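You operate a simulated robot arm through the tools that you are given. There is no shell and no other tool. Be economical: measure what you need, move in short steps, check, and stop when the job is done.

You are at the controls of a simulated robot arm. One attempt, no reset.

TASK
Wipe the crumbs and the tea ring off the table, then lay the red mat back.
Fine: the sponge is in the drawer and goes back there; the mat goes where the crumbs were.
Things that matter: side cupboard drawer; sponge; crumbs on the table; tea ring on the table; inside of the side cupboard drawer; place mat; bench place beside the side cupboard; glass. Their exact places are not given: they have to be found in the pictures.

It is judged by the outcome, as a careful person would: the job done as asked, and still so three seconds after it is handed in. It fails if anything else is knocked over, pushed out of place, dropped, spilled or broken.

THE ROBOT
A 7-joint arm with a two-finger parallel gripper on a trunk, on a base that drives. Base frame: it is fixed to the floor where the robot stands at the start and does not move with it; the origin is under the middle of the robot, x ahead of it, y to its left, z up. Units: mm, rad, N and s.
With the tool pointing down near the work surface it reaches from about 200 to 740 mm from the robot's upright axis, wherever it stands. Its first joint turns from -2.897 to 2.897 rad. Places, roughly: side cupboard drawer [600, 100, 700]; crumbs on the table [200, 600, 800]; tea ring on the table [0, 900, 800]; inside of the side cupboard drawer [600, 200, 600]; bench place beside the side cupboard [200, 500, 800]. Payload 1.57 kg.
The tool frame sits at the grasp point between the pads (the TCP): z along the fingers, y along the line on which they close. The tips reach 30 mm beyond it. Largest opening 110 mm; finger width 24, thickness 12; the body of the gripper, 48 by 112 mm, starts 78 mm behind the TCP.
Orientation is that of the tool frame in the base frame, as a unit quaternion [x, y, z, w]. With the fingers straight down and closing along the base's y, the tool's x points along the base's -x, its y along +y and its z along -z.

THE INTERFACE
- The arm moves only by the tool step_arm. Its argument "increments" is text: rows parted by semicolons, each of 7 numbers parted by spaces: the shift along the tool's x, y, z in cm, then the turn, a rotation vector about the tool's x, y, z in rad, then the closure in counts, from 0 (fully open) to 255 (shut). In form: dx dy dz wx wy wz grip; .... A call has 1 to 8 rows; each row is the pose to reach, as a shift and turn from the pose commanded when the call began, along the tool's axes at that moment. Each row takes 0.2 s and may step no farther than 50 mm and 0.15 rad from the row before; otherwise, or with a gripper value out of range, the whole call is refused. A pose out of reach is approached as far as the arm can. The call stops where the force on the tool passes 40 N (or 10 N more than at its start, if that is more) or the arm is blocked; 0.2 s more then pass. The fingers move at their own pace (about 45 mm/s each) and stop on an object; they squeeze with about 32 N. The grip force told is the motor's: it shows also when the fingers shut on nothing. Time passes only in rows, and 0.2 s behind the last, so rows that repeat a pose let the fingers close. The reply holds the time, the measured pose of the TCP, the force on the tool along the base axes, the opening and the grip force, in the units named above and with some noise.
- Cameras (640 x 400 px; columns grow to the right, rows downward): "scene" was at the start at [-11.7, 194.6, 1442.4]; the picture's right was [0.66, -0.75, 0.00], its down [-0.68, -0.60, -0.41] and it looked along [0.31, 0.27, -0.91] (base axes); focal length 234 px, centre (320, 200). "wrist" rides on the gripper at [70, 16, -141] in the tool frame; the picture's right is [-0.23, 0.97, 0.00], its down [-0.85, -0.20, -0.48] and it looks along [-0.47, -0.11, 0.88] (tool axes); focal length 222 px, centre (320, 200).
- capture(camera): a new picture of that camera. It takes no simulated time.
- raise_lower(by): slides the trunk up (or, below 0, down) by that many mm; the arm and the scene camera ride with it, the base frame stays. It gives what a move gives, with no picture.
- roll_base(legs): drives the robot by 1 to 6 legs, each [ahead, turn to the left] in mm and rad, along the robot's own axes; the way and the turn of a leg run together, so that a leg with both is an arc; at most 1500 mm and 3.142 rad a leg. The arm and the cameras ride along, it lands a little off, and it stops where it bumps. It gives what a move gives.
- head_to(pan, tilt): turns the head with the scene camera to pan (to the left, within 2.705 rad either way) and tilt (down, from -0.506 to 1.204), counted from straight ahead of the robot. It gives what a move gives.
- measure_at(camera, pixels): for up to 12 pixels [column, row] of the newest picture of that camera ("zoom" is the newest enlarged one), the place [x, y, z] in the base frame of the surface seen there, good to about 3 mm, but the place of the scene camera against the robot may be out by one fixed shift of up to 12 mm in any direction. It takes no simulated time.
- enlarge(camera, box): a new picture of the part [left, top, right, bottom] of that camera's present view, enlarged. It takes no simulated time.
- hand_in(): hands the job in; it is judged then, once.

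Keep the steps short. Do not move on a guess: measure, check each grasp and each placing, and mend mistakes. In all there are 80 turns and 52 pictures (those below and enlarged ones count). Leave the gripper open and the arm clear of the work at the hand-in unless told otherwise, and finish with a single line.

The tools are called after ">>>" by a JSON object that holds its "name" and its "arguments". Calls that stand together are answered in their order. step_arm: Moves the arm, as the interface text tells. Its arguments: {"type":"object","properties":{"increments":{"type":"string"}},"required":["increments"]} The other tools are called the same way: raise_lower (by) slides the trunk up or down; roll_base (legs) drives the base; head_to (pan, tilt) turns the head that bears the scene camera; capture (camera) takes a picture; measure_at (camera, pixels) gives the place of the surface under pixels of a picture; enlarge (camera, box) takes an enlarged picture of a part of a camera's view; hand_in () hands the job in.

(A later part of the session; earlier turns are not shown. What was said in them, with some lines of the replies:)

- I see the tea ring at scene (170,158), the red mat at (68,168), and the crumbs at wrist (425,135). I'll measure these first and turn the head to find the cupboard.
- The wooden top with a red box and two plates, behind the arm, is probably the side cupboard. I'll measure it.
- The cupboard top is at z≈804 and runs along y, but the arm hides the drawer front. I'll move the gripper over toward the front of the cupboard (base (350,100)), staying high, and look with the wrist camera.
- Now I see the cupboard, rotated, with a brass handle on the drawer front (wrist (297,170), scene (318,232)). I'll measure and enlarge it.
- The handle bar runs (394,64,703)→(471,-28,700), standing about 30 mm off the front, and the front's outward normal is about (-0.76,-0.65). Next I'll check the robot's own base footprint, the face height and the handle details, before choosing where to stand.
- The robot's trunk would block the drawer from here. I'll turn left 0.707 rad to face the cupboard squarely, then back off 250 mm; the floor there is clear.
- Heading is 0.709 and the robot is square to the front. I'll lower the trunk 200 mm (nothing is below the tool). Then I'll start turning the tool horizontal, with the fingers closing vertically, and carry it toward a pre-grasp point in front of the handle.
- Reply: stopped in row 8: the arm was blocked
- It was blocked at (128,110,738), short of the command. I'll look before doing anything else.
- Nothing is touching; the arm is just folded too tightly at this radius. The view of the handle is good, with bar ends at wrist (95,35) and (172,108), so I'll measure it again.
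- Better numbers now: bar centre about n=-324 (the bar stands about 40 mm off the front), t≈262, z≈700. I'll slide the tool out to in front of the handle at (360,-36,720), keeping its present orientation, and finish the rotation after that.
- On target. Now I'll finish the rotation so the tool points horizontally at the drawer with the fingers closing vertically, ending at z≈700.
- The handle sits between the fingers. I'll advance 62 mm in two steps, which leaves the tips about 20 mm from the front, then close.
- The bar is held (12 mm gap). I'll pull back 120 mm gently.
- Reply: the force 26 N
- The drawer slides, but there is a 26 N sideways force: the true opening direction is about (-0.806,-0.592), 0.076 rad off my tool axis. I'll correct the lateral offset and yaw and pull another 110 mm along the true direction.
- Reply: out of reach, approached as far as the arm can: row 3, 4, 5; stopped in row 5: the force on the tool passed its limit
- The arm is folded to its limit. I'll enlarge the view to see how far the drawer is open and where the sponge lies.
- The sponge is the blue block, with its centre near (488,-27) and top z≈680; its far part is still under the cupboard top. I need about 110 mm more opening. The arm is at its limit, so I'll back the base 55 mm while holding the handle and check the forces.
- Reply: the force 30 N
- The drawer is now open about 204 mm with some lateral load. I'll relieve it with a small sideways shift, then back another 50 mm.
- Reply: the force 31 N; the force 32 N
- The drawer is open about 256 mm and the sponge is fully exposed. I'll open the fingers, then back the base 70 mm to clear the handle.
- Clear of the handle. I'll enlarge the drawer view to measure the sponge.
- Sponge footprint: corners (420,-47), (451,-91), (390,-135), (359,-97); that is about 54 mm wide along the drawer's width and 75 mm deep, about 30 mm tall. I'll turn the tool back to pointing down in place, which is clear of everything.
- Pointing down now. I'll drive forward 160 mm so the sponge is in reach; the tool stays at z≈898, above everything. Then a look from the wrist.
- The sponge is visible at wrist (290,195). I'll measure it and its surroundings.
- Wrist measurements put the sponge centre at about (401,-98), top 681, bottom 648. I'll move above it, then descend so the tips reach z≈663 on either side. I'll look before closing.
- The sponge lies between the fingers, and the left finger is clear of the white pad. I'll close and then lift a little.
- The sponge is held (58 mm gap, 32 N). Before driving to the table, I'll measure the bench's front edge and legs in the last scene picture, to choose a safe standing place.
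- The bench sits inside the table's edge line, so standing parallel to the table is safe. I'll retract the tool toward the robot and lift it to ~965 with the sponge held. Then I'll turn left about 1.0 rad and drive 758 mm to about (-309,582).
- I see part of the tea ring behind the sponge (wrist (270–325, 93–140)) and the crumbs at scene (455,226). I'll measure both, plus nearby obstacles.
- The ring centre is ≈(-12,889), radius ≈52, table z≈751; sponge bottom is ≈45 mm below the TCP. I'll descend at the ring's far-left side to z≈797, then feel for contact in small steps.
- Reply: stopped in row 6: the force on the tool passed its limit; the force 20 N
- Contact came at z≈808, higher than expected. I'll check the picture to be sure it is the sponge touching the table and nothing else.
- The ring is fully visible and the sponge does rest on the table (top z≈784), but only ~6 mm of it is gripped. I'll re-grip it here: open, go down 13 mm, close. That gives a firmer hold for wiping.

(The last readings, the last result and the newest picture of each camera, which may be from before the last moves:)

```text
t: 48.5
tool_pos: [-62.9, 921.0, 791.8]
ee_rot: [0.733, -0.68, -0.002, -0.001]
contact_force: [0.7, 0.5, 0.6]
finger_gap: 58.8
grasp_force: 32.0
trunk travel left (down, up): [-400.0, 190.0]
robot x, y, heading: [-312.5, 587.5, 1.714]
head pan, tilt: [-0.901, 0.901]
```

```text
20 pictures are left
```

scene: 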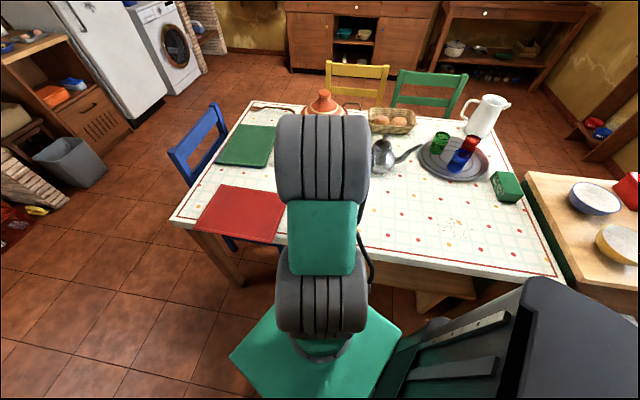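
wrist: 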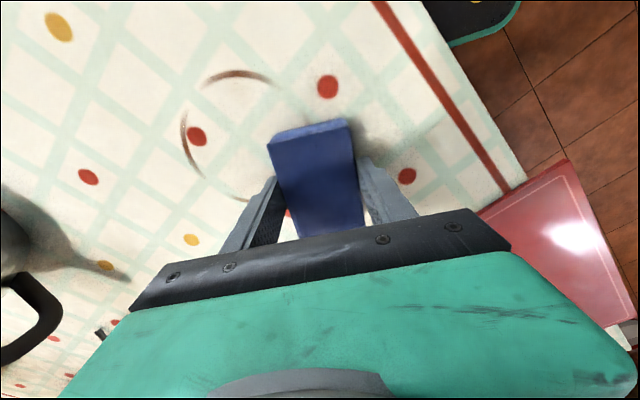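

A solid grip, with the sponge flat on the table. Now I'll press about 2 mm and wipe: pass 1 at y≈921, pass 2 at y≈890, then into pass 3 at y≈859.

>>> {"name": "step_arm", "arguments": {"increments": "0 0 0.2 0 0 0 255; 0.4 -4.9 0.2 0 0 0 255; 0.8 -9.8 0.2 0 0 0 255; 3.9 -9.8 0.2 0 0 0 255; 3.5 -4.9 0.2 0 0 0 255; 3.1 0 0.2 0 0 0 255; 6.2 0.2 0.2 0 0 0 255; 6.6 -4.7 0.2 0 0 0 255"}}

>>> {"name": "step_arm", "arguments": {"increments": "0.4 -4.9 0 0 0 0 255; -2.5 -5.5 0 0 0 0 255; -5.4 -5.5 0 0 0 0 255; -6.4 -1.5 0 0 0 0 255; -6.4 3.3 0 0 0 0 255; -4 4.6 0 0 0 0 255; -0.5 4.6 0 0 0 0 255; -0.5 4.6 -4 0 0 0 255"}}

>>> {"name": "capture", "arguments": {"camera": "wrist"}}

```text
t: 50.2
tool_pos: [-45.7, 859.9, 791.4]
ee_rot: [0.735, -0.679, -0.003, -0.002]
contact_force: [0.9, -4.1, 16.8]
finger_gap: 58.5
grasp_force: 32.1
trunk travel left (down, up): [-400.0, 190.0]
robot x, y, heading: [-312.9, 588.3, 1.718]
head pan, tilt: [-0.901, 0.901]
stopped in row 8: the force on the tool passed its limit (the readings are from after the stop); the commanded pose is now the measured one
```

```text
t: 52.0
tool_pos: [-95.8, 857.5, 828.7]
ee_rot: [0.735, -0.678, -0.004, 0.004]
contact_force: [-0.2, 0.0, 0.2]
finger_gap: 58.6
grasp_force: 31.7
trunk travel left (down, up): [-400.0, 190.0]
robot x, y, heading: [-310.5, 591.0, 1.717]
head pan, tilt: [-0.901, 0.901]
```

```text
19 pictures are left
```

wrist: 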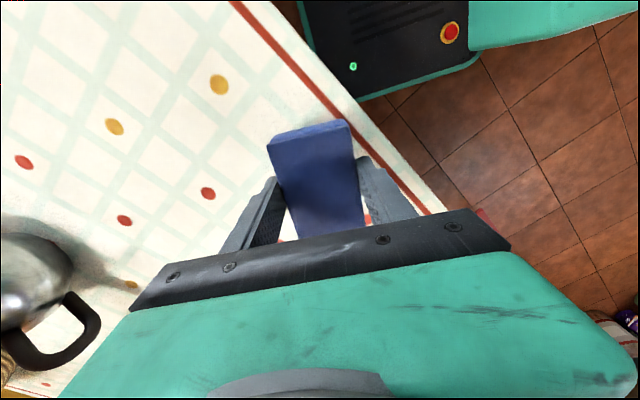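

The ring looks gone. Now I'll lift to z≈900 and move across to the crumbs, stopping to one side at about (150,560) so I can see them.

>>> {"name": "step_arm", "arguments": {"increments": "3.9 -2.75 -0.9 0 0 0 255; 7.8 -5.5 -1.8 0 0 0 255; 11.7 -8.25 -2.7 0 0 0 255; 15.6 -11 -3.6 0 0 0 255; 19.5 -13.75 -4.5 0 0 0 255; 23.4 -16.5 -5.4 0 0 0 255; 27.3 -19.25 -6.3 0 0 0 255; 31.2 -22 -7 0 0 0 255"}}

>>> {"name": "capture", "arguments": {"camera": "wrist"}}

>>> {"name": "capture", "arguments": {"camera": "scene"}}

```text
t: 53.8
tool_pos: [152.0, 568.6, 898.3]
ee_rot: [0.736, -0.677, -0.005, 0.001]
contact_force: [-0.4, 0.6, 0.8]
finger_gap: 58.8
grasp_force: 32.0
trunk travel left (down, up): [-400.0, 190.0]
robot x, y, heading: [-315.0, 592.5, 1.718]
head pan, tilt: [-0.901, 0.901]
```

```text
18 pictures are left
```

wrist: 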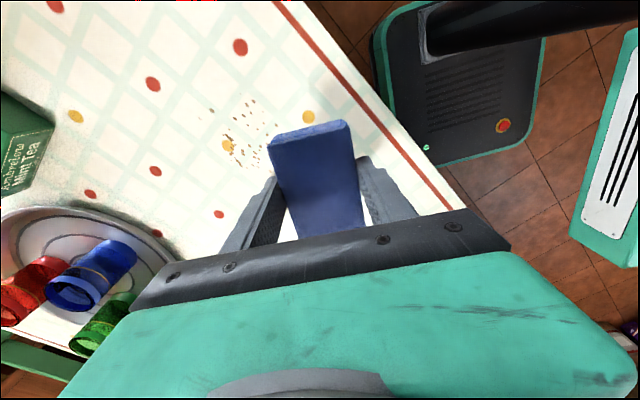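

```text
17 pictures are left
```

scene: 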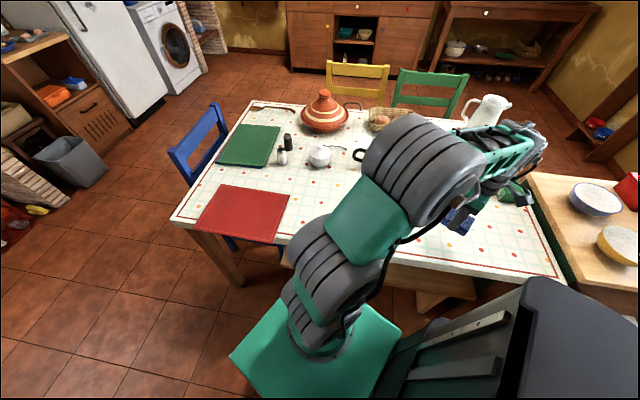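

The crumbs are clear at wrist (200–278, 100–168). I'll measure their extent.

>>> {"name": "measure_at", "arguments": {"camera": "wrist", "pixels": [[202, 118], [212, 108], [248, 100], [276, 123], [257, 158], [236, 167], [223, 148], [245, 130], [265, 140], [308, 117], [95, 270], [20, 190]]}}

>>> {"name": "enlarge", "arguments": {"camera": "scene", "box": [260, 140, 400, 228]}}

```text
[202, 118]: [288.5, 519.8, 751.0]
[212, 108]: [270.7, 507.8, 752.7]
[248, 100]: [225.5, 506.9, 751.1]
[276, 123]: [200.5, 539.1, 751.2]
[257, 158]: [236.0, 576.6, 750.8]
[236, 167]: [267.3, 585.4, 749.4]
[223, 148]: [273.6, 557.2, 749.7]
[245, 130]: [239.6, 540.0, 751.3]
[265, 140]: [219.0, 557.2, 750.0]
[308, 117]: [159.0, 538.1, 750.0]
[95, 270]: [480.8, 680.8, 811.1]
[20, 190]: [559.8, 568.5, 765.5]
```

```text
4.55 times, centred on (330, 184) of scene
```

zoom: 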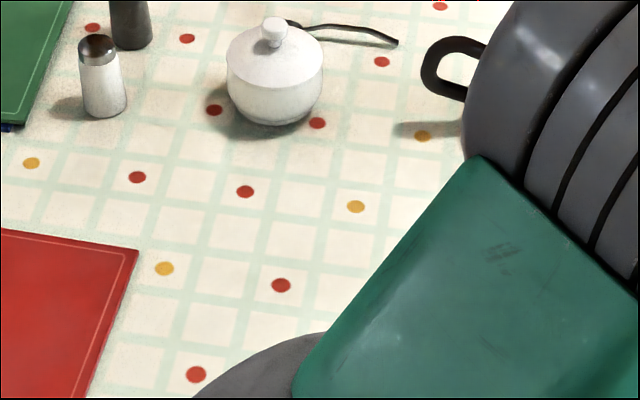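

The crumbs span about x 197–290, y 505–600. I'll come down at (165,525) beside them and then make overlapping strokes along x.

>>> {"name": "step_arm", "arguments": {"increments": "2.2 -0.5 3.5 0 0 0 255; 4.45 -0.93 7 0 0 0 255; 4.45 -0.93 9.5 0 0 0 255; 4.45 -0.93 10.65 0 0 0 255; 4.85 -5.5 10.7 0 0 0 255; 5.25 -10.3 10.7 0 0 0 255; 5.65 -15.1 10.7 0 0 0 255; 3.2 -15.5 10.7 0 0 0 255"}}

```text
t: 55.6
tool_pos: [310.3, 548.1, 790.8]
ee_rot: [0.735, -0.678, -0.004, 0.001]
contact_force: [0.2, 0.4, 8.7]
finger_gap: 58.4
grasp_force: 31.9
trunk travel left (down, up): [-400.0, 190.0]
robot x, y, heading: [-310.2, 592.5, 1.722]
head pan, tilt: [-0.901, 0.901]
```

Light contact is kept. I'll continue: back at y≈548, forward at y≈585, then shift to y≈605.

>>> {"name": "step_arm", "arguments": {"increments": "-0.39 4.68 0 0 0 0 255; -0.78 9.36 0 0 0 0 255; -1.17 14 0 0 0 0 255; -4.87 13.7 0 0 0 0 255; -4.48 9 0 0 0 0 255; -4.09 4.3 0 0 0 0 255; -3.7 -0.3 0 0 0 0 255; -5.5 -0.4 0 0 0 0 255"}}

>>> {"name": "step_arm", "arguments": {"increments": "-0.39 4.68 0 0 0 0 255; -0.78 9.36 0 0 0 0 255; -1.17 14 0 0 0 0 255; 3.5 14 0 0 0 0 255; 8.3 14.2 0 0 0 0 255; 8.7 9.5 0 0 0 0 255; 9.1 4.8 0 0 0 0 255; 9.5 0.1 0 0 0 0 255"}}

>>> {"name": "step_arm", "arguments": {"increments": "0 0 -4 0 0 0 255; 0.5 4 -8 0 0 0 255; 1.5 8.5 -9 0 0 0 255; 2.5 13 -10 0 0 0 255; 3 15.5 -10.5 0 0 0 255"}}

>>> {"name": "capture", "arguments": {"camera": "wrist"}}

```text
t: 57.4
tool_pos: [308.5, 604.0, 791.8]
ee_rot: [0.735, -0.678, -0.004, 0.0]
contact_force: [0.6, -1.6, 9.5]
finger_gap: 58.7
grasp_force: 31.8
trunk travel left (down, up): [-400.0, 190.0]
robot x, y, heading: [-313.6, 590.4, 1.719]
head pan, tilt: [-0.901, 0.901]
```

```text
t: 59.2
tool_pos: [315.1, 508.7, 791.0]
ee_rot: [0.735, -0.679, -0.002, -0.001]
contact_force: [-1.5, -0.6, 13.8]
finger_gap: 58.7
grasp_force: 32.2
trunk travel left (down, up): [-400.0, 190.0]
robot x, y, heading: [-315.4, 591.9, 1.718]
head pan, tilt: [-0.901, 0.901]
```

```text
refused: row 2 steps farther than a row can; nothing moved
```

```text
15 pictures are left
```

wrist: 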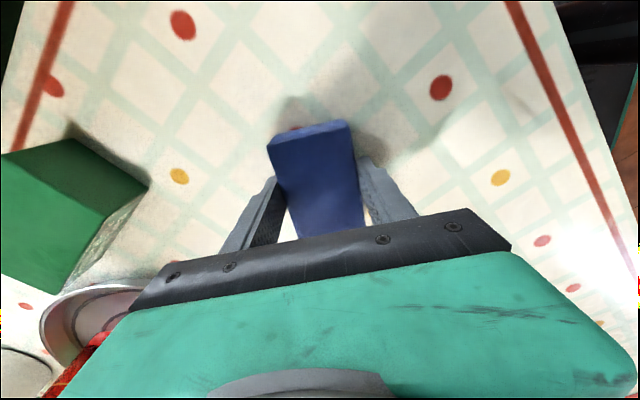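

That last row was too long. I'll lift straight first, then draw back toward the robot.

>>> {"name": "step_arm", "arguments": {"increments": "0 0 -4.5 0 0 0 255; 0 1 -9 0 0 0 255; 0 4 -12.5 0 0 0 255; 0 8 -14.5 0 0 0 255; 0 12.5 -15.5 0 0 0 255; 0 17 -16 0 0 0 255; 0 21 -16 0 0 0 255"}}

>>> {"name": "capture", "arguments": {"camera": "wrist"}}

>>> {"name": "enlarge", "arguments": {"camera": "scene", "box": [280, 130, 560, 305]}}

```text
t: 60.8
tool_pos: [105.4, 492.2, 949.2]
ee_rot: [0.734, -0.679, -0.005, 0.001]
contact_force: [0.3, 0.6, -1.1]
finger_gap: 58.7
grasp_force: 31.9
trunk travel left (down, up): [-400.0, 190.0]
robot x, y, heading: [-311.9, 592.0, 1.724]
head pan, tilt: [-0.901, 0.901]
```

```text
14 pictures are left
```

wrist: 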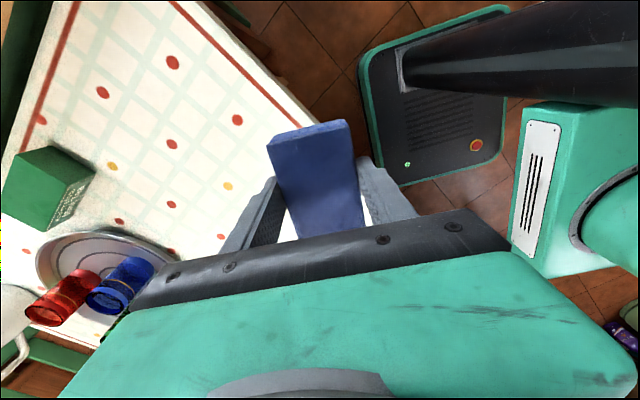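

```text
2.29 times, centred on (420, 218) of scene
```

zoom: 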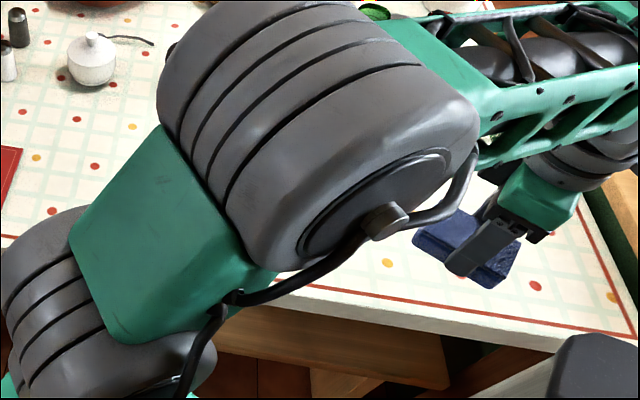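

Both the crumbs and the ring are gone. Now I'll back 758 mm along the same line to the drawer; the tool stays at z≈949 and clear.

>>> {"name": "roll_base", "arguments": {"legs": [[-758, 0]]}}

```text
t: 64.8
tool_pos: [219.0, -252.3, 948.6]
ee_rot: [0.736, -0.677, -0.005, 0.001]
contact_force: [0.5, 0.3, 0.0]
finger_gap: 58.5
grasp_force: 32.4
trunk travel left (down, up): [-400.0, 190.0]
robot x, y, heading: [-200.0, -152.9, 1.719]
head pan, tilt: [-0.901, 0.901]
```

Now I'll rotate the tool back to its pick-up orientation and move above the sponge's old place (401,-98), at z≈875.

>>> {"name": "step_arm", "arguments": {"increments": "-1.98 -2.77 0.5 0 0 0.145 255; -3.95 -5.55 1 0 0 0.29 255; -5.93 -8.32 2 0 0 0.435 255; -7.9 -11.09 3 0 0 0.58 255; -9.88 -13.86 4.5 0 0 0.725 255; -11.85 -16.64 6 0 0 0.87 255; -13.83 -19.41 7.5 0 0 1.015 255"}}

>>> {"name": "capture", "arguments": {"camera": "wrist"}}

```text
t: 66.5
tool_pos: [400.8, -99.0, 871.8]
ee_rot: [-0.312, 0.95, 0.003, -0.003]
contact_force: [-0.6, 0.1, 0.2]
finger_gap: 58.7
grasp_force: 31.8
trunk travel left (down, up): [-400.0, 190.0]
robot x, y, heading: [-203.7, -155.5, 1.721]
head pan, tilt: [-0.901, 0.901]
```

```text
12 pictures are left
```

wrist: 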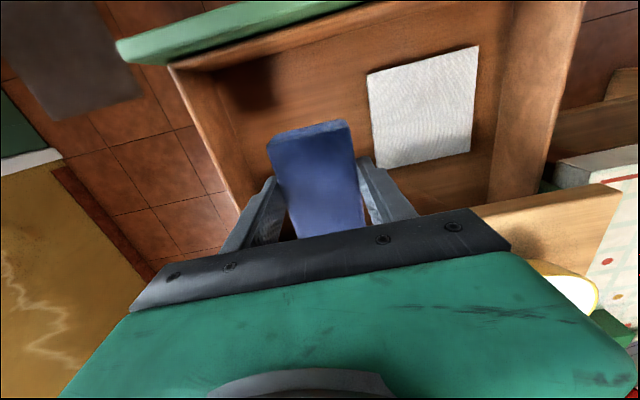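

The drawer is as I left it. I'll lower to z≈690, then feel the last few mm.

>>> {"name": "step_arm", "arguments": {"increments": "0 0 4.5 0 0 0 255; 0 0 9 0 0 0 255; 0 0 13 0 0 0 255; 0 0 16 0 0 0 255; 0 0 17.7 0 0 0 255; 0 0 18.1 0 0 0 255; 0 0 18.4 0 0 0 255"}}

```text
t: 68.0
tool_pos: [398.1, -97.4, 688.6]
ee_rot: [-0.313, 0.95, 0.002, -0.003]
contact_force: [0.8, -1.0, -0.2]
finger_gap: 58.6
grasp_force: 32.1
trunk travel left (down, up): [-400.0, 190.0]
robot x, y, heading: [-198.5, -155.3, 1.718]
head pan, tilt: [-0.901, 0.901]
```

>>> {"name": "step_arm", "arguments": {"increments": "0 0 0.2 0 0 0 255; 0 0 0.4 0 0 0 255; 0 0 0.4 0 0 0 255"}}

```text
t: 68.8
tool_pos: [400.4, -96.9, 688.5]
ee_rot: [-0.315, 0.949, 0.002, 0.0]
contact_force: [-1.7, 3.1, 21.4]
finger_gap: 58.4
grasp_force: 31.8
trunk travel left (down, up): [-400.0, 190.0]
robot x, y, heading: [-198.5, -155.8, 1.721]
head pan, tilt: [-0.901, 0.901]
```

The sponge is on the drawer floor. I'll open to ~76 mm and lift straight out.

>>> {"name": "step_arm", "arguments": {"increments": "0 0 0 0 0 0 75; 0 0 0 0 0 0 75; 0 0 0 0 0 0 75; 0 0 -3 0 0 0 75; 0 0 -7 0 0 0 75; 0 0 -11.5 0 0 0 75; 0 0 -16 0 0 0 75; 0 0 -18 0 0 0 75"}}

>>> {"name": "capture", "arguments": {"camera": "wrist"}}

```text
t: 70.7
tool_pos: [400.9, -98.3, 865.2]
ee_rot: [-0.313, 0.95, 0.004, -0.003]
contact_force: [0.7, -0.7, -0.1]
finger_gap: 77.6
grasp_force: 0.1
trunk travel left (down, up): [-400.0, 190.0]
robot x, y, heading: [-202.4, -156.4, 1.715]
head pan, tilt: [-0.901, 0.901]
```

```text
11 pictures are left
```

wrist: 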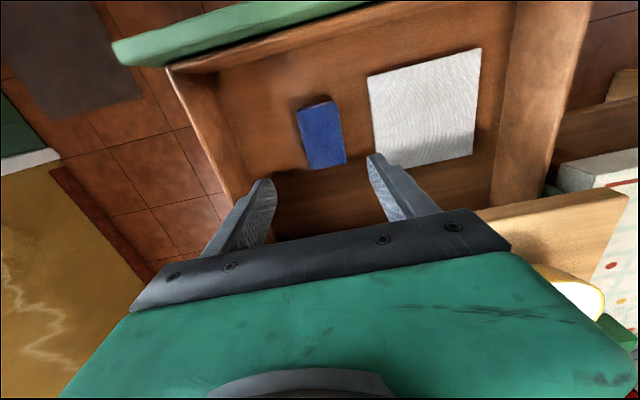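

The sponge lies back in its old spot. To close the drawer, I'll shut the fingers, move out in front of the handle at z≈865, then go down to handle height and push the bar.

>>> {"name": "step_arm", "arguments": {"increments": "3.75 1.34 0 0 0 0 255; 7.5 2.67 0 0 0 0 255; 11.24 4 0 0 0 0 255; 15 5.35 0 0 0 0 255; 18.7 6.7 0 0 0 0 255; 22.5 8 0 0 0 0 255; 23 8 2.5 0 0 0 255; 23 8 6.5 0 0 0 255"}}

>>> {"name": "step_arm", "arguments": {"increments": "0 0 4 0 0 0 255; 0 0 7.5 0 0 0 255; 0 0 8.8 0 0 0 255"}}

>>> {"name": "capture", "arguments": {"camera": "wrist"}}

```text
t: 72.5
tool_pos: [165.8, -172.6, 799.7]
ee_rot: [-0.314, 0.949, 0.003, -0.003]
contact_force: [0.6, -0.5, 0.5]
finger_gap: 0.0
grasp_force: 21.0
trunk travel left (down, up): [-400.0, 190.0]
robot x, y, heading: [-200.3, -156.5, 1.716]
head pan, tilt: [-0.901, 0.901]
```

```text
t: 73.2
tool_pos: [167.4, -170.0, 713.1]
ee_rot: [-0.313, 0.95, 0.004, -0.003]
contact_force: [0.1, 0.4, -0.2]
finger_gap: 0.0
grasp_force: 21.3
trunk travel left (down, up): [-400.0, 190.0]
robot x, y, heading: [-198.6, -151.3, 1.72]
head pan, tilt: [-0.901, 0.901]
```

```text
10 pictures are left
```

wrist: 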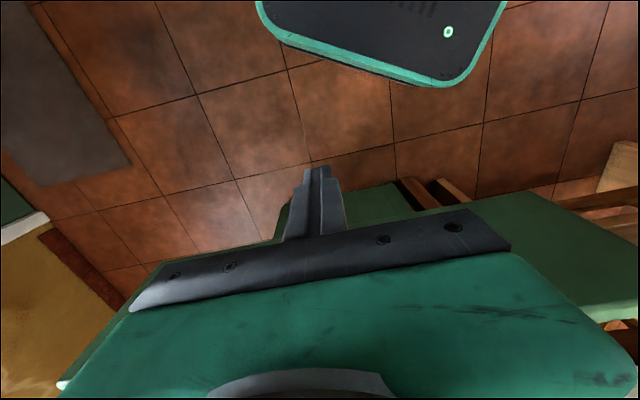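

In front of the handle. I'll push forward 240 mm in gentle steps.

>>> {"name": "step_arm", "arguments": {"increments": "-3 0 0 0 0 0 255; -6 0 0 0 0 0 255; -9 0 0 0 0 0 255; -12 0 0 0 0 0 255; -15 0 0 0 0 0 255; -18 0 0 0 0 0 255; -21 0 0 0 0 0 255; -24 0 0 0 0 0 255"}}

>>> {"name": "step_arm", "arguments": {"increments": "-1.5 0 0 0 0 0 255; -3 0 0 0 0 0 255; -4.2 0 0 0 0 0 255; -5 0 0 0 0 0 255; -5.6 0 0 0 0 0 255; -6.2 0 0 0 0 0 255; -6.8 0 0 0 0 0 255; -7.2 0 0 0 0 0 255"}}

>>> {"name": "head_to", "arguments": {"pan": -1.2, "tilt": 0.7}}

>>> {"name": "capture", "arguments": {"camera": "scene"}}

```text
t: 75.0
tool_pos: [361.0, -28.0, 712.0]
ee_rot: [-0.314, 0.949, 0.003, -0.001]
contact_force: [0.4, -0.2, 0.0]
finger_gap: 0.1
grasp_force: 20.8
trunk travel left (down, up): [-400.0, 190.0]
robot x, y, heading: [-202.0, -154.7, 1.717]
head pan, tilt: [-0.901, 0.901]
```

```text
t: 76.4
tool_pos: [400.7, 1.9, 709.9]
ee_rot: [-0.309, 0.951, 0.003, -0.012]
contact_force: [-9.6, -5.3, 4.7]
finger_gap: 0.3
grasp_force: 21.3
trunk travel left (down, up): [-400.0, 190.0]
robot x, y, heading: [-200.5, -158.7, 1.719]
head pan, tilt: [-0.901, 0.901]
stopped in row 6: the force on the tool passed its limit (the readings are from after the stop); the commanded pose is now the measured one
```

```text
t: 77.2
tool_pos: [401.2, 2.4, 710.2]
ee_rot: [-0.31, 0.951, 0.004, -0.012]
contact_force: [-15.5, -10.8, 6.1]
finger_gap: 0.0
grasp_force: 21.1
trunk travel left (down, up): [-400.0, 190.0]
robot x, y, heading: [-199.2, -152.7, 1.722]
head pan, tilt: [-1.201, 0.7]
```

```text
9 pictures are left
```

scene: 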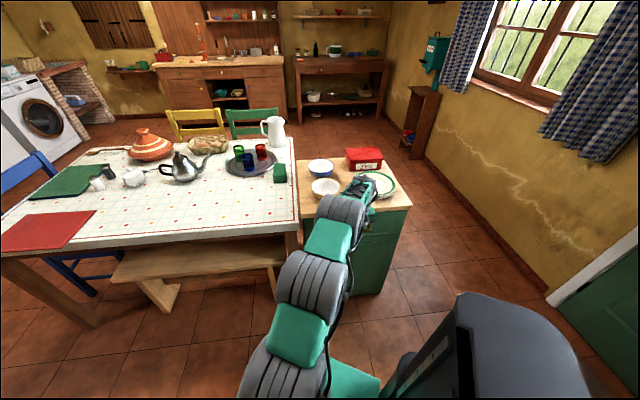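

The bar stopped at its closed position (n≈-325) with the force limit, so the drawer is shut. I'll back the tool off the handle 16 cm, lift it, and confirm the drawer with a picture.

>>> {"name": "step_arm", "arguments": {"increments": "3 0 0 0 0 0 255; 7 0 0 0 0 0 200; 11.5 0 0 0 0 0 100; 16 0 0 0 0 0 0; 16 0 -4.5 0 0 0 0; 16 0 -9 0 0 0 0; 16 0 -13.5 0 0 0 0; 16 0 -17.5 0 0 0 0"}}

>>> {"name": "capture", "arguments": {"camera": "wrist"}}

```text
t: 79.0
tool_pos: [278.7, -91.9, 888.2]
ee_rot: [-0.311, 0.95, 0.003, -0.011]
contact_force: [0.0, -0.4, 0.2]
finger_gap: 109.8
grasp_force: 0.2
trunk travel left (down, up): [-400.0, 190.0]
robot x, y, heading: [-199.8, -156.2, 1.713]
head pan, tilt: [-1.201, 0.7]
```

```text
8 pictures are left
```

wrist: 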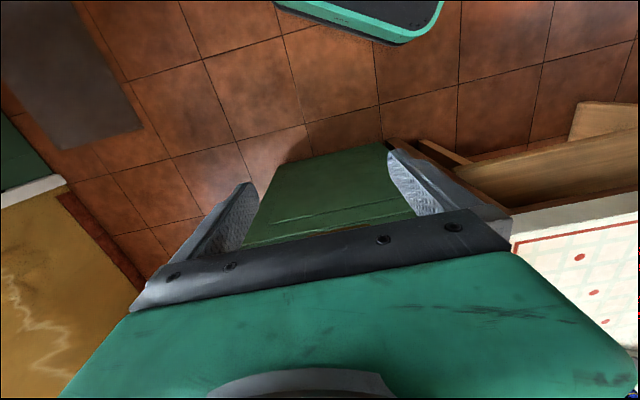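

The drawer is shut. Now I'll turn left 0.45 and drive about 1072 mm parallel to the table, to stand opposite the red mat at arm's length.

>>> {"name": "roll_base", "arguments": {"legs": [[0, 0.45], [1072, 0]]}}

>>> {"name": "raise_lower", "arguments": {"by": -80}}

>>> {"name": "capture", "arguments": {"camera": "wrist"}}

```text
t: 85.9
tool_pos: [-403.2, 1013.1, 887.8]
ee_rot: [-0.514, 0.858, 0.001, -0.011]
contact_force: [0.1, 0.5, 0.0]
finger_gap: 109.9
grasp_force: 0.1
trunk travel left (down, up): [-400.0, 190.0]
robot x, y, heading: [-809.7, 749.0, 2.165]
head pan, tilt: [-1.201, 0.7]
```

```text
t: 87.0
tool_pos: [-403.8, 1013.4, 807.5]
ee_rot: [-0.514, 0.858, 0.002, -0.011]
contact_force: [-0.1, 0.1, 0.5]
finger_gap: 110.2
grasp_force: 0.1
trunk travel left (down, up): [-320.0, 270.0]
robot x, y, heading: [-808.9, 745.5, 2.168]
head pan, tilt: [-1.201, 0.7]
```

```text
7 pictures are left
```

wrist: 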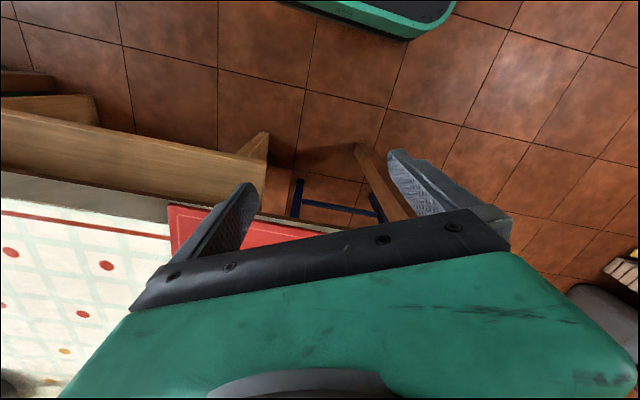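

I'll measure the mat's near edge, the table edge beside it, and heights.

>>> {"name": "measure_at", "arguments": {"camera": "wrist", "pixels": [[171, 208], [200, 213], [270, 222], [312, 229], [160, 200], [100, 190], [30, 178], [160, 221], [262, 213], [176, 250], [290, 238], [100, 228]]}}

>>> {"name": "enlarge", "arguments": {"camera": "wrist", "box": [100, 150, 340, 300]}}

```text
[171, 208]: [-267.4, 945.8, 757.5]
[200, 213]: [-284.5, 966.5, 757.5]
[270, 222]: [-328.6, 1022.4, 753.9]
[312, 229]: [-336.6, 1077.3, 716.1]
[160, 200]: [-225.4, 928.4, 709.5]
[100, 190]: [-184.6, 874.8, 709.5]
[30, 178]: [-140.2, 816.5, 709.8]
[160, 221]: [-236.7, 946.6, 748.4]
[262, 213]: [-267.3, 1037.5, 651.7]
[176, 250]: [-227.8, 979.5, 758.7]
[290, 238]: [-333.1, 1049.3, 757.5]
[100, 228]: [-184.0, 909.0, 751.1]
```

```text
2.67 times, centred on (220, 225) of wrist
```

zoom: 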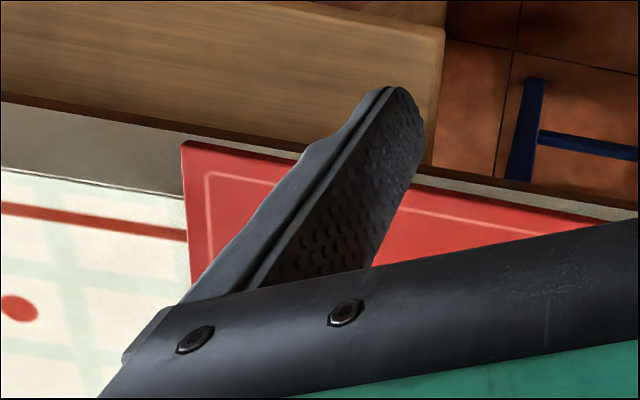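

The mat overhangs the table edge by about 24 mm (mat edge s≈359, table edge s≈382, mat top 757, bottom 751), so I can pinch that overhang with a horizontal tool. I'll rotate the tool to horizontal, facing the table, while easing it slightly forward and up.

>>> {"name": "step_arm", "arguments": {"increments": "-0.23 -0.07 -0.13 0.1063 -0.0683 -0.0683 100; -0.46 -0.14 -0.26 0.2127 -0.1365 -0.1365 100; -0.69 -0.21 -0.39 0.319 -0.2048 -0.2048 100; -0.92 -0.29 -0.52 0.4254 -0.273 -0.273 100; -1.15 -0.36 -0.65 0.5317 -0.3413 -0.3413 100; -1.38 -0.43 -0.78 0.638 -0.4096 -0.4096 100; -1.6 -0.5 -0.92 0.7444 -0.4778 -0.4778 100"}}

>>> {"name": "step_arm", "arguments": {"increments": "-0.17 -0.2 0.08 0.1063 -0.0683 -0.0683 100; -0.34 -0.39 0.17 0.2127 -0.1365 -0.1365 100; -0.52 -0.59 0.25 0.319 -0.2048 -0.2048 100; -0.69 -0.78 0.33 0.4254 -0.273 -0.273 100; -0.86 -0.98 0.41 0.5317 -0.3413 -0.3413 100; -1.03 -1.18 0.5 0.638 -0.4096 -0.4096 100"}}

```text
t: 88.6
tool_pos: [-392.4, 1024.9, 814.9]
ee_rot: [0.651, -0.636, 0.183, -0.37]
contact_force: [-0.6, -0.3, 0.5]
finger_gap: 67.0
grasp_force: 0.1
trunk travel left (down, up): [-320.0, 270.0]
robot x, y, heading: [-808.7, 750.7, 2.163]
head pan, tilt: [-1.201, 0.7]
```

```text
t: 90.0
tool_pos: [-382.6, 1034.6, 824.7]
ee_rot: [0.638, -0.319, 0.311, -0.628]
contact_force: [-0.5, -0.1, 0.4]
finger_gap: 67.1
grasp_force: 0.0
trunk travel left (down, up): [-320.0, 270.0]
robot x, y, heading: [-808.3, 748.1, 2.166]
head pan, tilt: [-1.201, 0.7]
```

The orientation is right (level, pointing at the table). I'll lower the trunk 70 mm to bring the fingers level with the mat edge, then look.

>>> {"name": "raise_lower", "arguments": {"by": -70}}

>>> {"name": "capture", "arguments": {"camera": "wrist"}}

```text
t: 91.1
tool_pos: [-381.8, 1035.9, 753.2]
ee_rot: [0.64, -0.32, 0.308, -0.627]
contact_force: [-1.2, -0.3, 0.0]
finger_gap: 67.0
grasp_force: 0.1
trunk travel left (down, up): [-250.0, 340.0]
robot x, y, heading: [-808.1, 747.0, 2.167]
head pan, tilt: [-1.201, 0.7]
```

```text
5 pictures are left
```

wrist: 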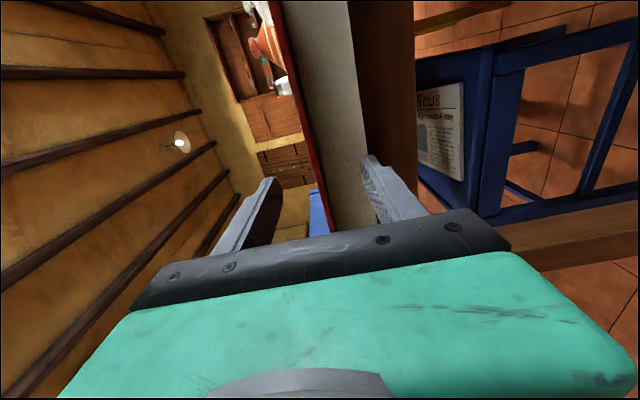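

The red mat edge sits midway between the fingers. I'll advance 23 mm, leaving the tips just short of the table edge, then close.

>>> {"name": "step_arm", "arguments": {"increments": "0 0 1.2 0 0 0 100; 0 0 2.3 0 0 0 100; 0 0 2.3 0 0 0 255; 0 0 2.3 0 0 0 255; 0 0 2.3 0 0 0 255; 0 0 2.3 0 0 0 255; 0 0 2.3 0 0 0 255"}}

```text
t: 92.7
tool_pos: [-363.0, 1049.1, 755.1]
ee_rot: [0.639, -0.318, 0.311, -0.628]
contact_force: [-0.7, 0.7, 11.7]
finger_gap: 6.0
grasp_force: 25.3
trunk travel left (down, up): [-250.0, 340.0]
robot x, y, heading: [-810.5, 748.5, 2.167]
head pan, tilt: [-1.201, 0.7]
```

The mat is pinched (6.0 mm gap). I'll raise the trunk 70 mm and check that the mat comes up level.

>>> {"name": "raise_lower", "arguments": {"by": 70}}

>>> {"name": "capture", "arguments": {"camera": "scene"}}

```text
t: 93.8
tool_pos: [-364.6, 1048.5, 823.4]
ee_rot: [0.64, -0.32, 0.309, -0.626]
contact_force: [0.1, -0.7, -2.7]
finger_gap: 5.4
grasp_force: 26.1
trunk travel left (down, up): [-320.0, 270.0]
robot x, y, heading: [-806.7, 745.7, 2.172]
head pan, tilt: [-1.201, 0.7]
```

```text
4 pictures are left
```

scene: 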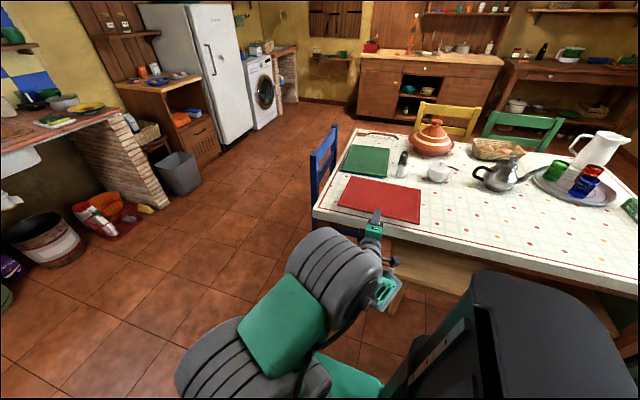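

The mat is up and held. I'll measure its corners for tilt and size before moving.

>>> {"name": "measure_at", "arguments": {"camera": "scene", "pixels": [[352, 179], [419, 188], [415, 220], [341, 206], [380, 195], [366, 213]]}}

```text
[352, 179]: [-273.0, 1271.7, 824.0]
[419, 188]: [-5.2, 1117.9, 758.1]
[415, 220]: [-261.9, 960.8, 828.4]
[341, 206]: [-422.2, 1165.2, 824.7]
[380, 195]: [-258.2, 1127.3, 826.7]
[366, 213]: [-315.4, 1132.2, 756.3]
```

The mat is level (z≈824–828). To carry it, I'll back 762 mm along the table; nothing stands in the strip it passes over.

>>> {"name": "roll_base", "arguments": {"legs": [[-762, 0]]}}

```text
t: 97.9
tool_pos: [63.6, 398.8, 822.7]
ee_rot: [0.637, -0.326, 0.316, -0.623]
contact_force: [-0.2, 0.3, -2.2]
finger_gap: 5.6
grasp_force: 25.9
trunk travel left (down, up): [-320.0, 270.0]
robot x, y, heading: [-385.9, 110.6, 2.139]
head pan, tilt: [-1.201, 0.7]
```

Now I'll move 119 mm toward the table and 16 mm sideways so the mat centre lies over (242,552), keeping the height.

>>> {"name": "step_arm", "arguments": {"increments": "-0.4 0 3 0 -0.02 0 255; -0.8 0 6 0 -0.02 0 255; -1.2 0 9 0 -0.02 0 255; -1.64 0 11.93 0 -0.02 0 255; -1.64 2 11.93 0 -0.02 0 255; -1.64 3.5 11.93 0 -0.02 0 255; -1.64 4.2 11.93 0 -0.02 0 255"}}

>>> {"name": "capture", "arguments": {"camera": "scene"}}

```text
t: 99.5
tool_pos: [150.1, 484.6, 777.5]
ee_rot: [0.639, -0.321, 0.31, -0.627]
contact_force: [0.2, 0.7, -2.5]
finger_gap: 5.9
grasp_force: 25.5
trunk travel left (down, up): [-320.0, 270.0]
robot x, y, heading: [-389.9, 112.0, 2.145]
head pan, tilt: [-1.201, 0.7]
```

```text
3 pictures are left
```

scene: 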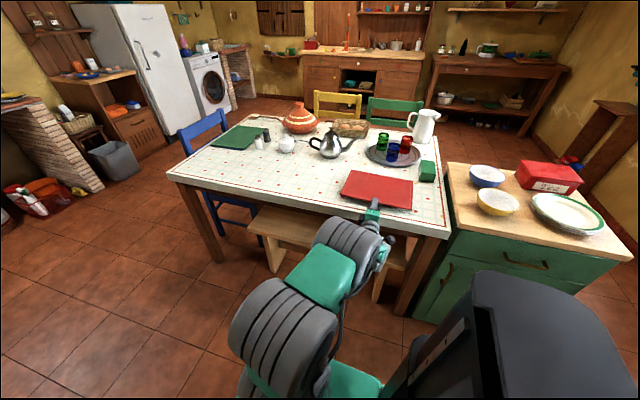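

The mat hovers over the crumb area, to the left of the green tea box. I'll check the corner clearance.

>>> {"name": "measure_at", "arguments": {"camera": "scene", "pixels": [[353, 173], [410, 182], [408, 207], [344, 197], [419, 180], [427, 172]]}}

```text
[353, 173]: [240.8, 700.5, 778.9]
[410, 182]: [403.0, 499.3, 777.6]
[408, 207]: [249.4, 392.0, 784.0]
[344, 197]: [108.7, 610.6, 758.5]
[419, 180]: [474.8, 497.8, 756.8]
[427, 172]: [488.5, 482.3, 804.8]
```

The mat centre is ≈(245,546), over the crumbs, with the tea box about 60 mm clear. I'll lower another 7 mm so the lower finger is just above the cloth, then open slightly.

>>> {"name": "step_arm", "arguments": {"increments": "0 0.4 0 0 0 0 255; 0 0.7 0 0 0 0 255; 0 0.7 0 0 0 0 255; 0 0.6 0 0 0 0 236; 0 0.5 0 0 0 0 224; 0 0.5 0 0 0 0 222"}}

```text
t: 100.9
tool_pos: [150.9, 482.6, 773.4]
ee_rot: [0.638, -0.32, 0.312, -0.627]
contact_force: [1.3, 0.6, 3.9]
finger_gap: 11.4
grasp_force: 0.0
trunk travel left (down, up): [-320.0, 270.0]
robot x, y, heading: [-386.2, 109.8, 2.141]
head pan, tilt: [-1.201, 0.7]
```

Released (gap 11 mm). I'll withdraw straight back 90 mm.

>>> {"name": "step_arm", "arguments": {"increments": "0 0 -1 0 0 0 222; 0 0 -2.5 0 0 0 222; 0 0 -4.5 0 0 0 222; 0 0 -7 0 0 0 222; 0 0 -10 0 0 0 150; 0 0 -12 0 0 0 100"}}

>>> {"name": "capture", "arguments": {"camera": "scene"}}

```text
t: 102.3
tool_pos: [53.1, 410.3, 775.1]
ee_rot: [0.639, -0.321, 0.31, -0.627]
contact_force: [-0.3, 0.5, 0.2]
finger_gap: 66.4
grasp_force: 0.5
trunk travel left (down, up): [-320.0, 270.0]
robot x, y, heading: [-389.1, 112.5, 2.142]
head pan, tilt: [-1.201, 0.7]
```

```text
2 pictures are left
```

scene: 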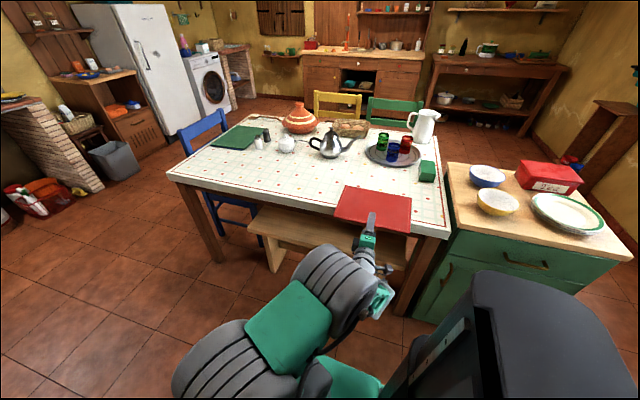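

The mat came back with the fingers and now lies at the table edge. I'll measure where it is.

>>> {"name": "measure_at", "arguments": {"camera": "scene", "pixels": [[347, 188], [409, 198], [406, 230], [337, 215], [375, 208], [372, 214], [370, 222], [366, 240]]}}

>>> {"name": "enlarge", "arguments": {"camera": "scene", "box": [310, 165, 450, 253]}}

```text
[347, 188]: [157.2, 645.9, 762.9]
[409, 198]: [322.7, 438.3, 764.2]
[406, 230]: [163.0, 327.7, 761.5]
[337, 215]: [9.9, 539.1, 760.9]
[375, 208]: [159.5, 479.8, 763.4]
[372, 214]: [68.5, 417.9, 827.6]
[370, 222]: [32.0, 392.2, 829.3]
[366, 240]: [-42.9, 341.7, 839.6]
```

```text
4.55 times, centred on (380, 209) of scene
```

zoom: 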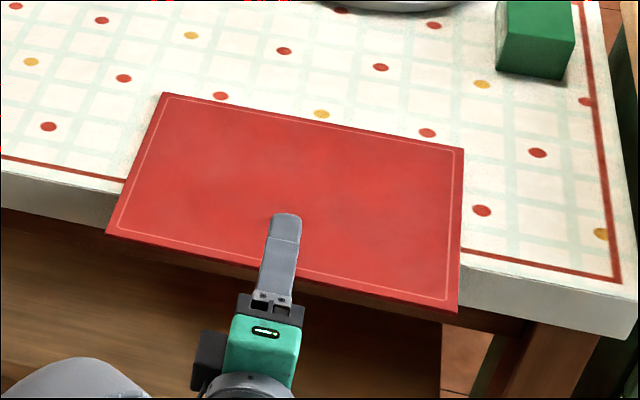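

The mat was dragged back about 100 mm (near edge now s≈327) and lies flat. I'll mend this by pushing it forward with the two open fingertips, tool pointing down. First I'll back off 20 mm, then rise 110 mm.

>>> {"name": "step_arm", "arguments": {"increments": "0 0 -1 0 0 0 100; 0 0 -2 0 0 0 100"}}

>>> {"name": "raise_lower", "arguments": {"by": 110}}

>>> {"name": "step_arm", "arguments": {"increments": "0 0 0 -0.0806 0.0806 0.0806 60; 0 0 0 -0.1612 0.1612 0.1612 30; 0 0 0 -0.2418 0.2418 0.2418 0; 0 0 0 -0.3224 0.3224 0.3224 0; 0 0 0 -0.403 0.403 0.403 0; 0 0 0 -0.4836 0.4836 0.4836 0; 0 0 0 -0.5642 0.5642 0.5642 0; 0 0 0 -0.6448 0.6448 0.6448 0"}}

>>> {"name": "step_arm", "arguments": {"increments": "0 0 0 -0.0806 0.0806 0.0806 0; 0 0 0 -0.1612 0.1612 0.1612 0; 0 0 0 -0.2418 0.2418 0.2418 0; 0 0 0 -0.3224 0.3224 0.3224 0; 0 0 0 -0.403 0.403 0.403 0; 0 0 0 -0.4836 0.4836 0.4836 0; 0 0 0 -0.5642 0.5642 0.5642 0"}}

```text
t: 102.9
tool_pos: [37.1, 399.0, 775.3]
ee_rot: [0.64, -0.321, 0.31, -0.626]
contact_force: [-0.6, 1.1, -0.4]
finger_gap: 67.0
grasp_force: 0.0
trunk travel left (down, up): [-320.0, 270.0]
robot x, y, heading: [-389.4, 109.4, 2.145]
head pan, tilt: [-1.201, 0.7]
```

```text
t: 104.3
tool_pos: [37.4, 399.1, 885.9]
ee_rot: [0.639, -0.32, 0.31, -0.627]
contact_force: [0.5, 0.7, -0.3]
finger_gap: 67.0
grasp_force: 0.1
trunk travel left (down, up): [-430.0, 160.0]
robot x, y, heading: [-389.4, 111.6, 2.143]
head pan, tilt: [-1.201, 0.7]
```

```text
t: 106.2
tool_pos: [37.1, 398.8, 884.7]
ee_rot: [-0.54, 0.755, -0.169, 0.332]
contact_force: [-0.1, 0.1, 0.2]
finger_gap: 109.9
grasp_force: 0.1
trunk travel left (down, up): [-430.0, 160.0]
robot x, y, heading: [-386.8, 112.1, 2.142]
head pan, tilt: [-1.201, 0.7]
```

```text
t: 107.8
tool_pos: [38.1, 399.4, 885.4]
ee_rot: [-0.317, 0.948, -0.001, -0.013]
contact_force: [-0.1, 0.1, 0.4]
finger_gap: 109.7
grasp_force: 0.2
trunk travel left (down, up): [-430.0, 160.0]
robot x, y, heading: [-386.0, 111.4, 2.141]
head pan, tilt: [-1.201, 0.7]
```

Pointing down, fingers open 110 mm along the mat's edge. To get exact fingertip height, I'll move over the mat (s≈400) and come down to just above its surface.

>>> {"name": "step_arm", "arguments": {"increments": "-4.3 0 1 0 -0.026 0 0; -8.6 0 3 0 -0.026 0 0; -13.2 0 5 0 -0.026 0 0; -13.2 0 7.5 0 -0.026 0 0; -13.2 0 8.7 0 -0.026 0 0; -13.2 0 9.0 0 -0.026 0 0"}}

>>> {"name": "step_arm", "arguments": {"increments": "0 0 0.1 0 0 0 0; 0 0 0.2 0 0 0 0; 0 0 0.2 0 0 0 0"}}

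>>> {"name": "step_arm", "arguments": {"increments": "0 0 0.1 0 0 0 0; 0 0 0.2 0 0 0 0; 0 0 0.2 0 0 0 0"}}

```text
refused: row 3 steps farther than a row can; nothing moved
```

```text
t: 108.5
tool_pos: [36.6, 399.0, 883.9]
ee_rot: [-0.317, 0.948, -0.001, -0.012]
contact_force: [0.5, 0.1, 0.0]
finger_gap: 110.0
grasp_force: 0.1
trunk travel left (down, up): [-430.0, 160.0]
robot x, y, heading: [-388.9, 112.2, 2.145]
head pan, tilt: [-1.201, 0.7]
```

```text
t: 109.3
tool_pos: [37.0, 398.5, 881.5]
ee_rot: [-0.317, 0.948, -0.001, -0.012]
contact_force: [-0.4, -0.1, 0.4]
finger_gap: 110.1
grasp_force: 0.1
trunk travel left (down, up): [-430.0, 160.0]
robot x, y, heading: [-387.4, 109.5, 2.137]
head pan, tilt: [-1.201, 0.7]
```

One row was too long; the rest only moved 4 mm in free air. I'll repeat it with shorter rows, to z≈792.

>>> {"name": "step_arm", "arguments": {"increments": "-4.3 0 1 0 -0.026 0 0; -8.6 0 2.5 0 -0.026 0 0; -12 0 4 0 -0.026 0 0; -13.2 0 6 0 -0.026 0 0; -13.2 0 7.8 0 -0.026 0 0; -13.2 0 8.4 0 -0.026 0 0; -13.2 0 8.6 0 -0.026 0 0"}}

```text
t: 111.0
tool_pos: [141.7, 478.2, 792.9]
ee_rot: [-0.317, 0.948, 0.003, 0.0]
contact_force: [-0.3, -0.2, 0.3]
finger_gap: 110.1
grasp_force: 0.1
trunk travel left (down, up): [-430.0, 160.0]
robot x, y, heading: [-388.9, 113.1, 2.141]
head pan, tilt: [-1.201, 0.7]
```

>>> {"name": "step_arm", "arguments": {"increments": "0 0 0.15 0 0 0 0; 0 0 0.3 0 0 0 0; 0 0 0.3 0 0 0 0"}}

>>> {"name": "step_arm", "arguments": {"increments": "0 0 0.1 0 0 0 0; 0 0 0.2 0 0 0 0; 0 0 0.2 0 0 0 0"}}

```text
t: 111.8
tool_pos: [142.2, 477.3, 790.3]
ee_rot: [-0.317, 0.948, 0.003, 0.001]
contact_force: [-0.3, 0.0, -0.4]
finger_gap: 109.7
grasp_force: 0.1
trunk travel left (down, up): [-430.0, 160.0]
robot x, y, heading: [-385.8, 109.6, 2.139]
head pan, tilt: [-1.201, 0.7]
```

```text
t: 112.5
tool_pos: [141.2, 477.4, 787.7]
ee_rot: [-0.318, 0.948, 0.003, 0.0]
contact_force: [0.8, -0.2, 0.1]
finger_gap: 110.3
grasp_force: 0.0
trunk travel left (down, up): [-430.0, 160.0]
robot x, y, heading: [-387.0, 110.6, 2.142]
head pan, tilt: [-1.201, 0.7]
```

Commanded ≈788 with no contact yet. I'll continue in 1 mm steps.

>>> {"name": "step_arm", "arguments": {"increments": "0 0 0.1 0 0 0 0; 0 0 0.1 0 0 0 0"}}

>>> {"name": "step_arm", "arguments": {"increments": "0 0 0.1 0 0 0 0; 0 0 0.1 0 0 0 0"}}

```text
t: 113.2
tool_pos: [141.5, 477.5, 787.7]
ee_rot: [-0.317, 0.948, 0.004, 0.002]
contact_force: [-2.5, -1.5, 6.8]
finger_gap: 110.2
grasp_force: 0.1
trunk travel left (down, up): [-430.0, 160.0]
robot x, y, heading: [-387.3, 113.9, 2.141]
head pan, tilt: [-1.201, 0.7]
```

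```text
t: 113.8
tool_pos: [142.1, 478.4, 788.0]
ee_rot: [-0.318, 0.948, 0.004, 0.003]
contact_force: [-2.2, -2.5, 13.5]
finger_gap: 109.6
grasp_force: 0.0
trunk travel left (down, up): [-430.0, 160.0]
robot x, y, heading: [-389.6, 111.1, 2.145]
head pan, tilt: [-1.201, 0.7]
```

Contact with the mat top is at TCP z≈787.6, so the table is at ≈782. I'll lift, move back outside the mat edge, and lower to TCP ≈783.4, with the tips 1.5 mm above the table level.

>>> {"name": "step_arm", "arguments": {"increments": "0 0 -3 0 0 0 0; 4 0 -4 0 0 0 0; 8 0 -4 0 0 0 0; 11.5 0 -4 0 0 0 0; 11.5 0 -1 0 0 0 0; 11.5 0 0.25 0 0 0 0; 11.5 0 0.25 0 0 0 0"}}

```text
t: 115.3
tool_pos: [49.5, 409.0, 781.5]
ee_rot: [-0.317, 0.948, 0.004, 0.001]
contact_force: [0.6, -0.2, 0.2]
finger_gap: 110.0
grasp_force: 0.1
trunk travel left (down, up): [-430.0, 160.0]
robot x, y, heading: [-387.3, 110.2, 2.145]
head pan, tilt: [-1.201, 0.7]
```

Now I'll push the mat forward slowly, 128 mm, with the tips 1 mm higher.

>>> {"name": "step_arm", "arguments": {"increments": "0 0 -0.12 0 0 0 0; -1.5 0 -0.12 0 0 0 0; -3.5 0 -0.12 0 0 0 0; -5.5 0 -0.12 0 0 0 0; -7.5 0 -0.12 0 0 0 0; -9.5 0 -0.12 0 0 0 0; -11.5 0 -0.12 0 0 0 0; -12.8 0 -0.12 0 0 0 0"}}

```text
t: 117.2
tool_pos: [151.5, 484.7, 783.8]
ee_rot: [-0.317, 0.948, 0.003, 0.001]
contact_force: [-0.2, 0.1, 0.4]
finger_gap: 109.8
grasp_force: 0.1
trunk travel left (down, up): [-430.0, 160.0]
robot x, y, heading: [-389.8, 110.9, 2.146]
head pan, tilt: [-1.201, 0.7]
```

There is no vertical force, so the fingers did not ride onto the mat; it was pushed. I'll back off, lift clear, and take the final picture.

>>> {"name": "step_arm", "arguments": {"increments": "3 0 0 0 0 0 0; 6 0 -2 0 0 0 0; 9 0 -5 0 0 0 0; 12 0 -8.5 0 0 0 0; 14 0 -12 0 0 0 0; 15 0 -15.5 0 0 0 0"}}

>>> {"name": "capture", "arguments": {"camera": "scene"}}

```text
t: 118.5
tool_pos: [31.4, 392.9, 939.9]
ee_rot: [-0.318, 0.948, 0.003, -0.001]
contact_force: [-0.3, 0.7, -0.3]
finger_gap: 110.0
grasp_force: 0.1
trunk travel left (down, up): [-430.0, 160.0]
robot x, y, heading: [-385.0, 108.9, 2.142]
head pan, tilt: [-1.201, 0.7]
```

```text
0 pictures are left
```

scene: 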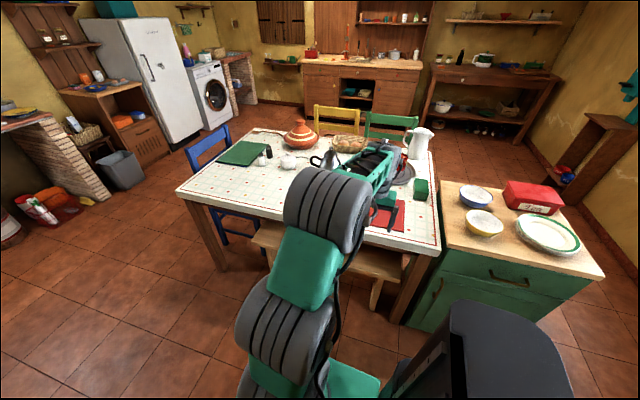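

The mat's right side is visible, at around (390–405, 200–232). I'll measure its edge.

>>> {"name": "measure_at", "arguments": {"camera": "scene", "pixels": [[403, 201], [401, 229], [390, 227], [378, 224], [395, 215], [372, 222], [405, 215], [395, 236]]}}

```text
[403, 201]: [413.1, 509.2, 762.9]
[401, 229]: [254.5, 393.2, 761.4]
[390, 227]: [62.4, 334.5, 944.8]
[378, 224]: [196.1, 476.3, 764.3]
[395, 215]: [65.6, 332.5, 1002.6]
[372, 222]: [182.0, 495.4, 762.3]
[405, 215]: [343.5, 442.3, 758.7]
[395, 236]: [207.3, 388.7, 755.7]
```

The mat's corners (413,509) and (255,393) match the intended place, lying flat over where the crumbs were. The arm is clear and the gripper open, so I'm handing in.

>>> {"name": "hand_in", "arguments": {}}

```text
The job is handed in.
```

The crumbs and tea ring are wiped off, the sponge is back in the shut drawer, and the red mat lies where the crumbs were; I checked only its right side at the end, because the arm hid the rest.
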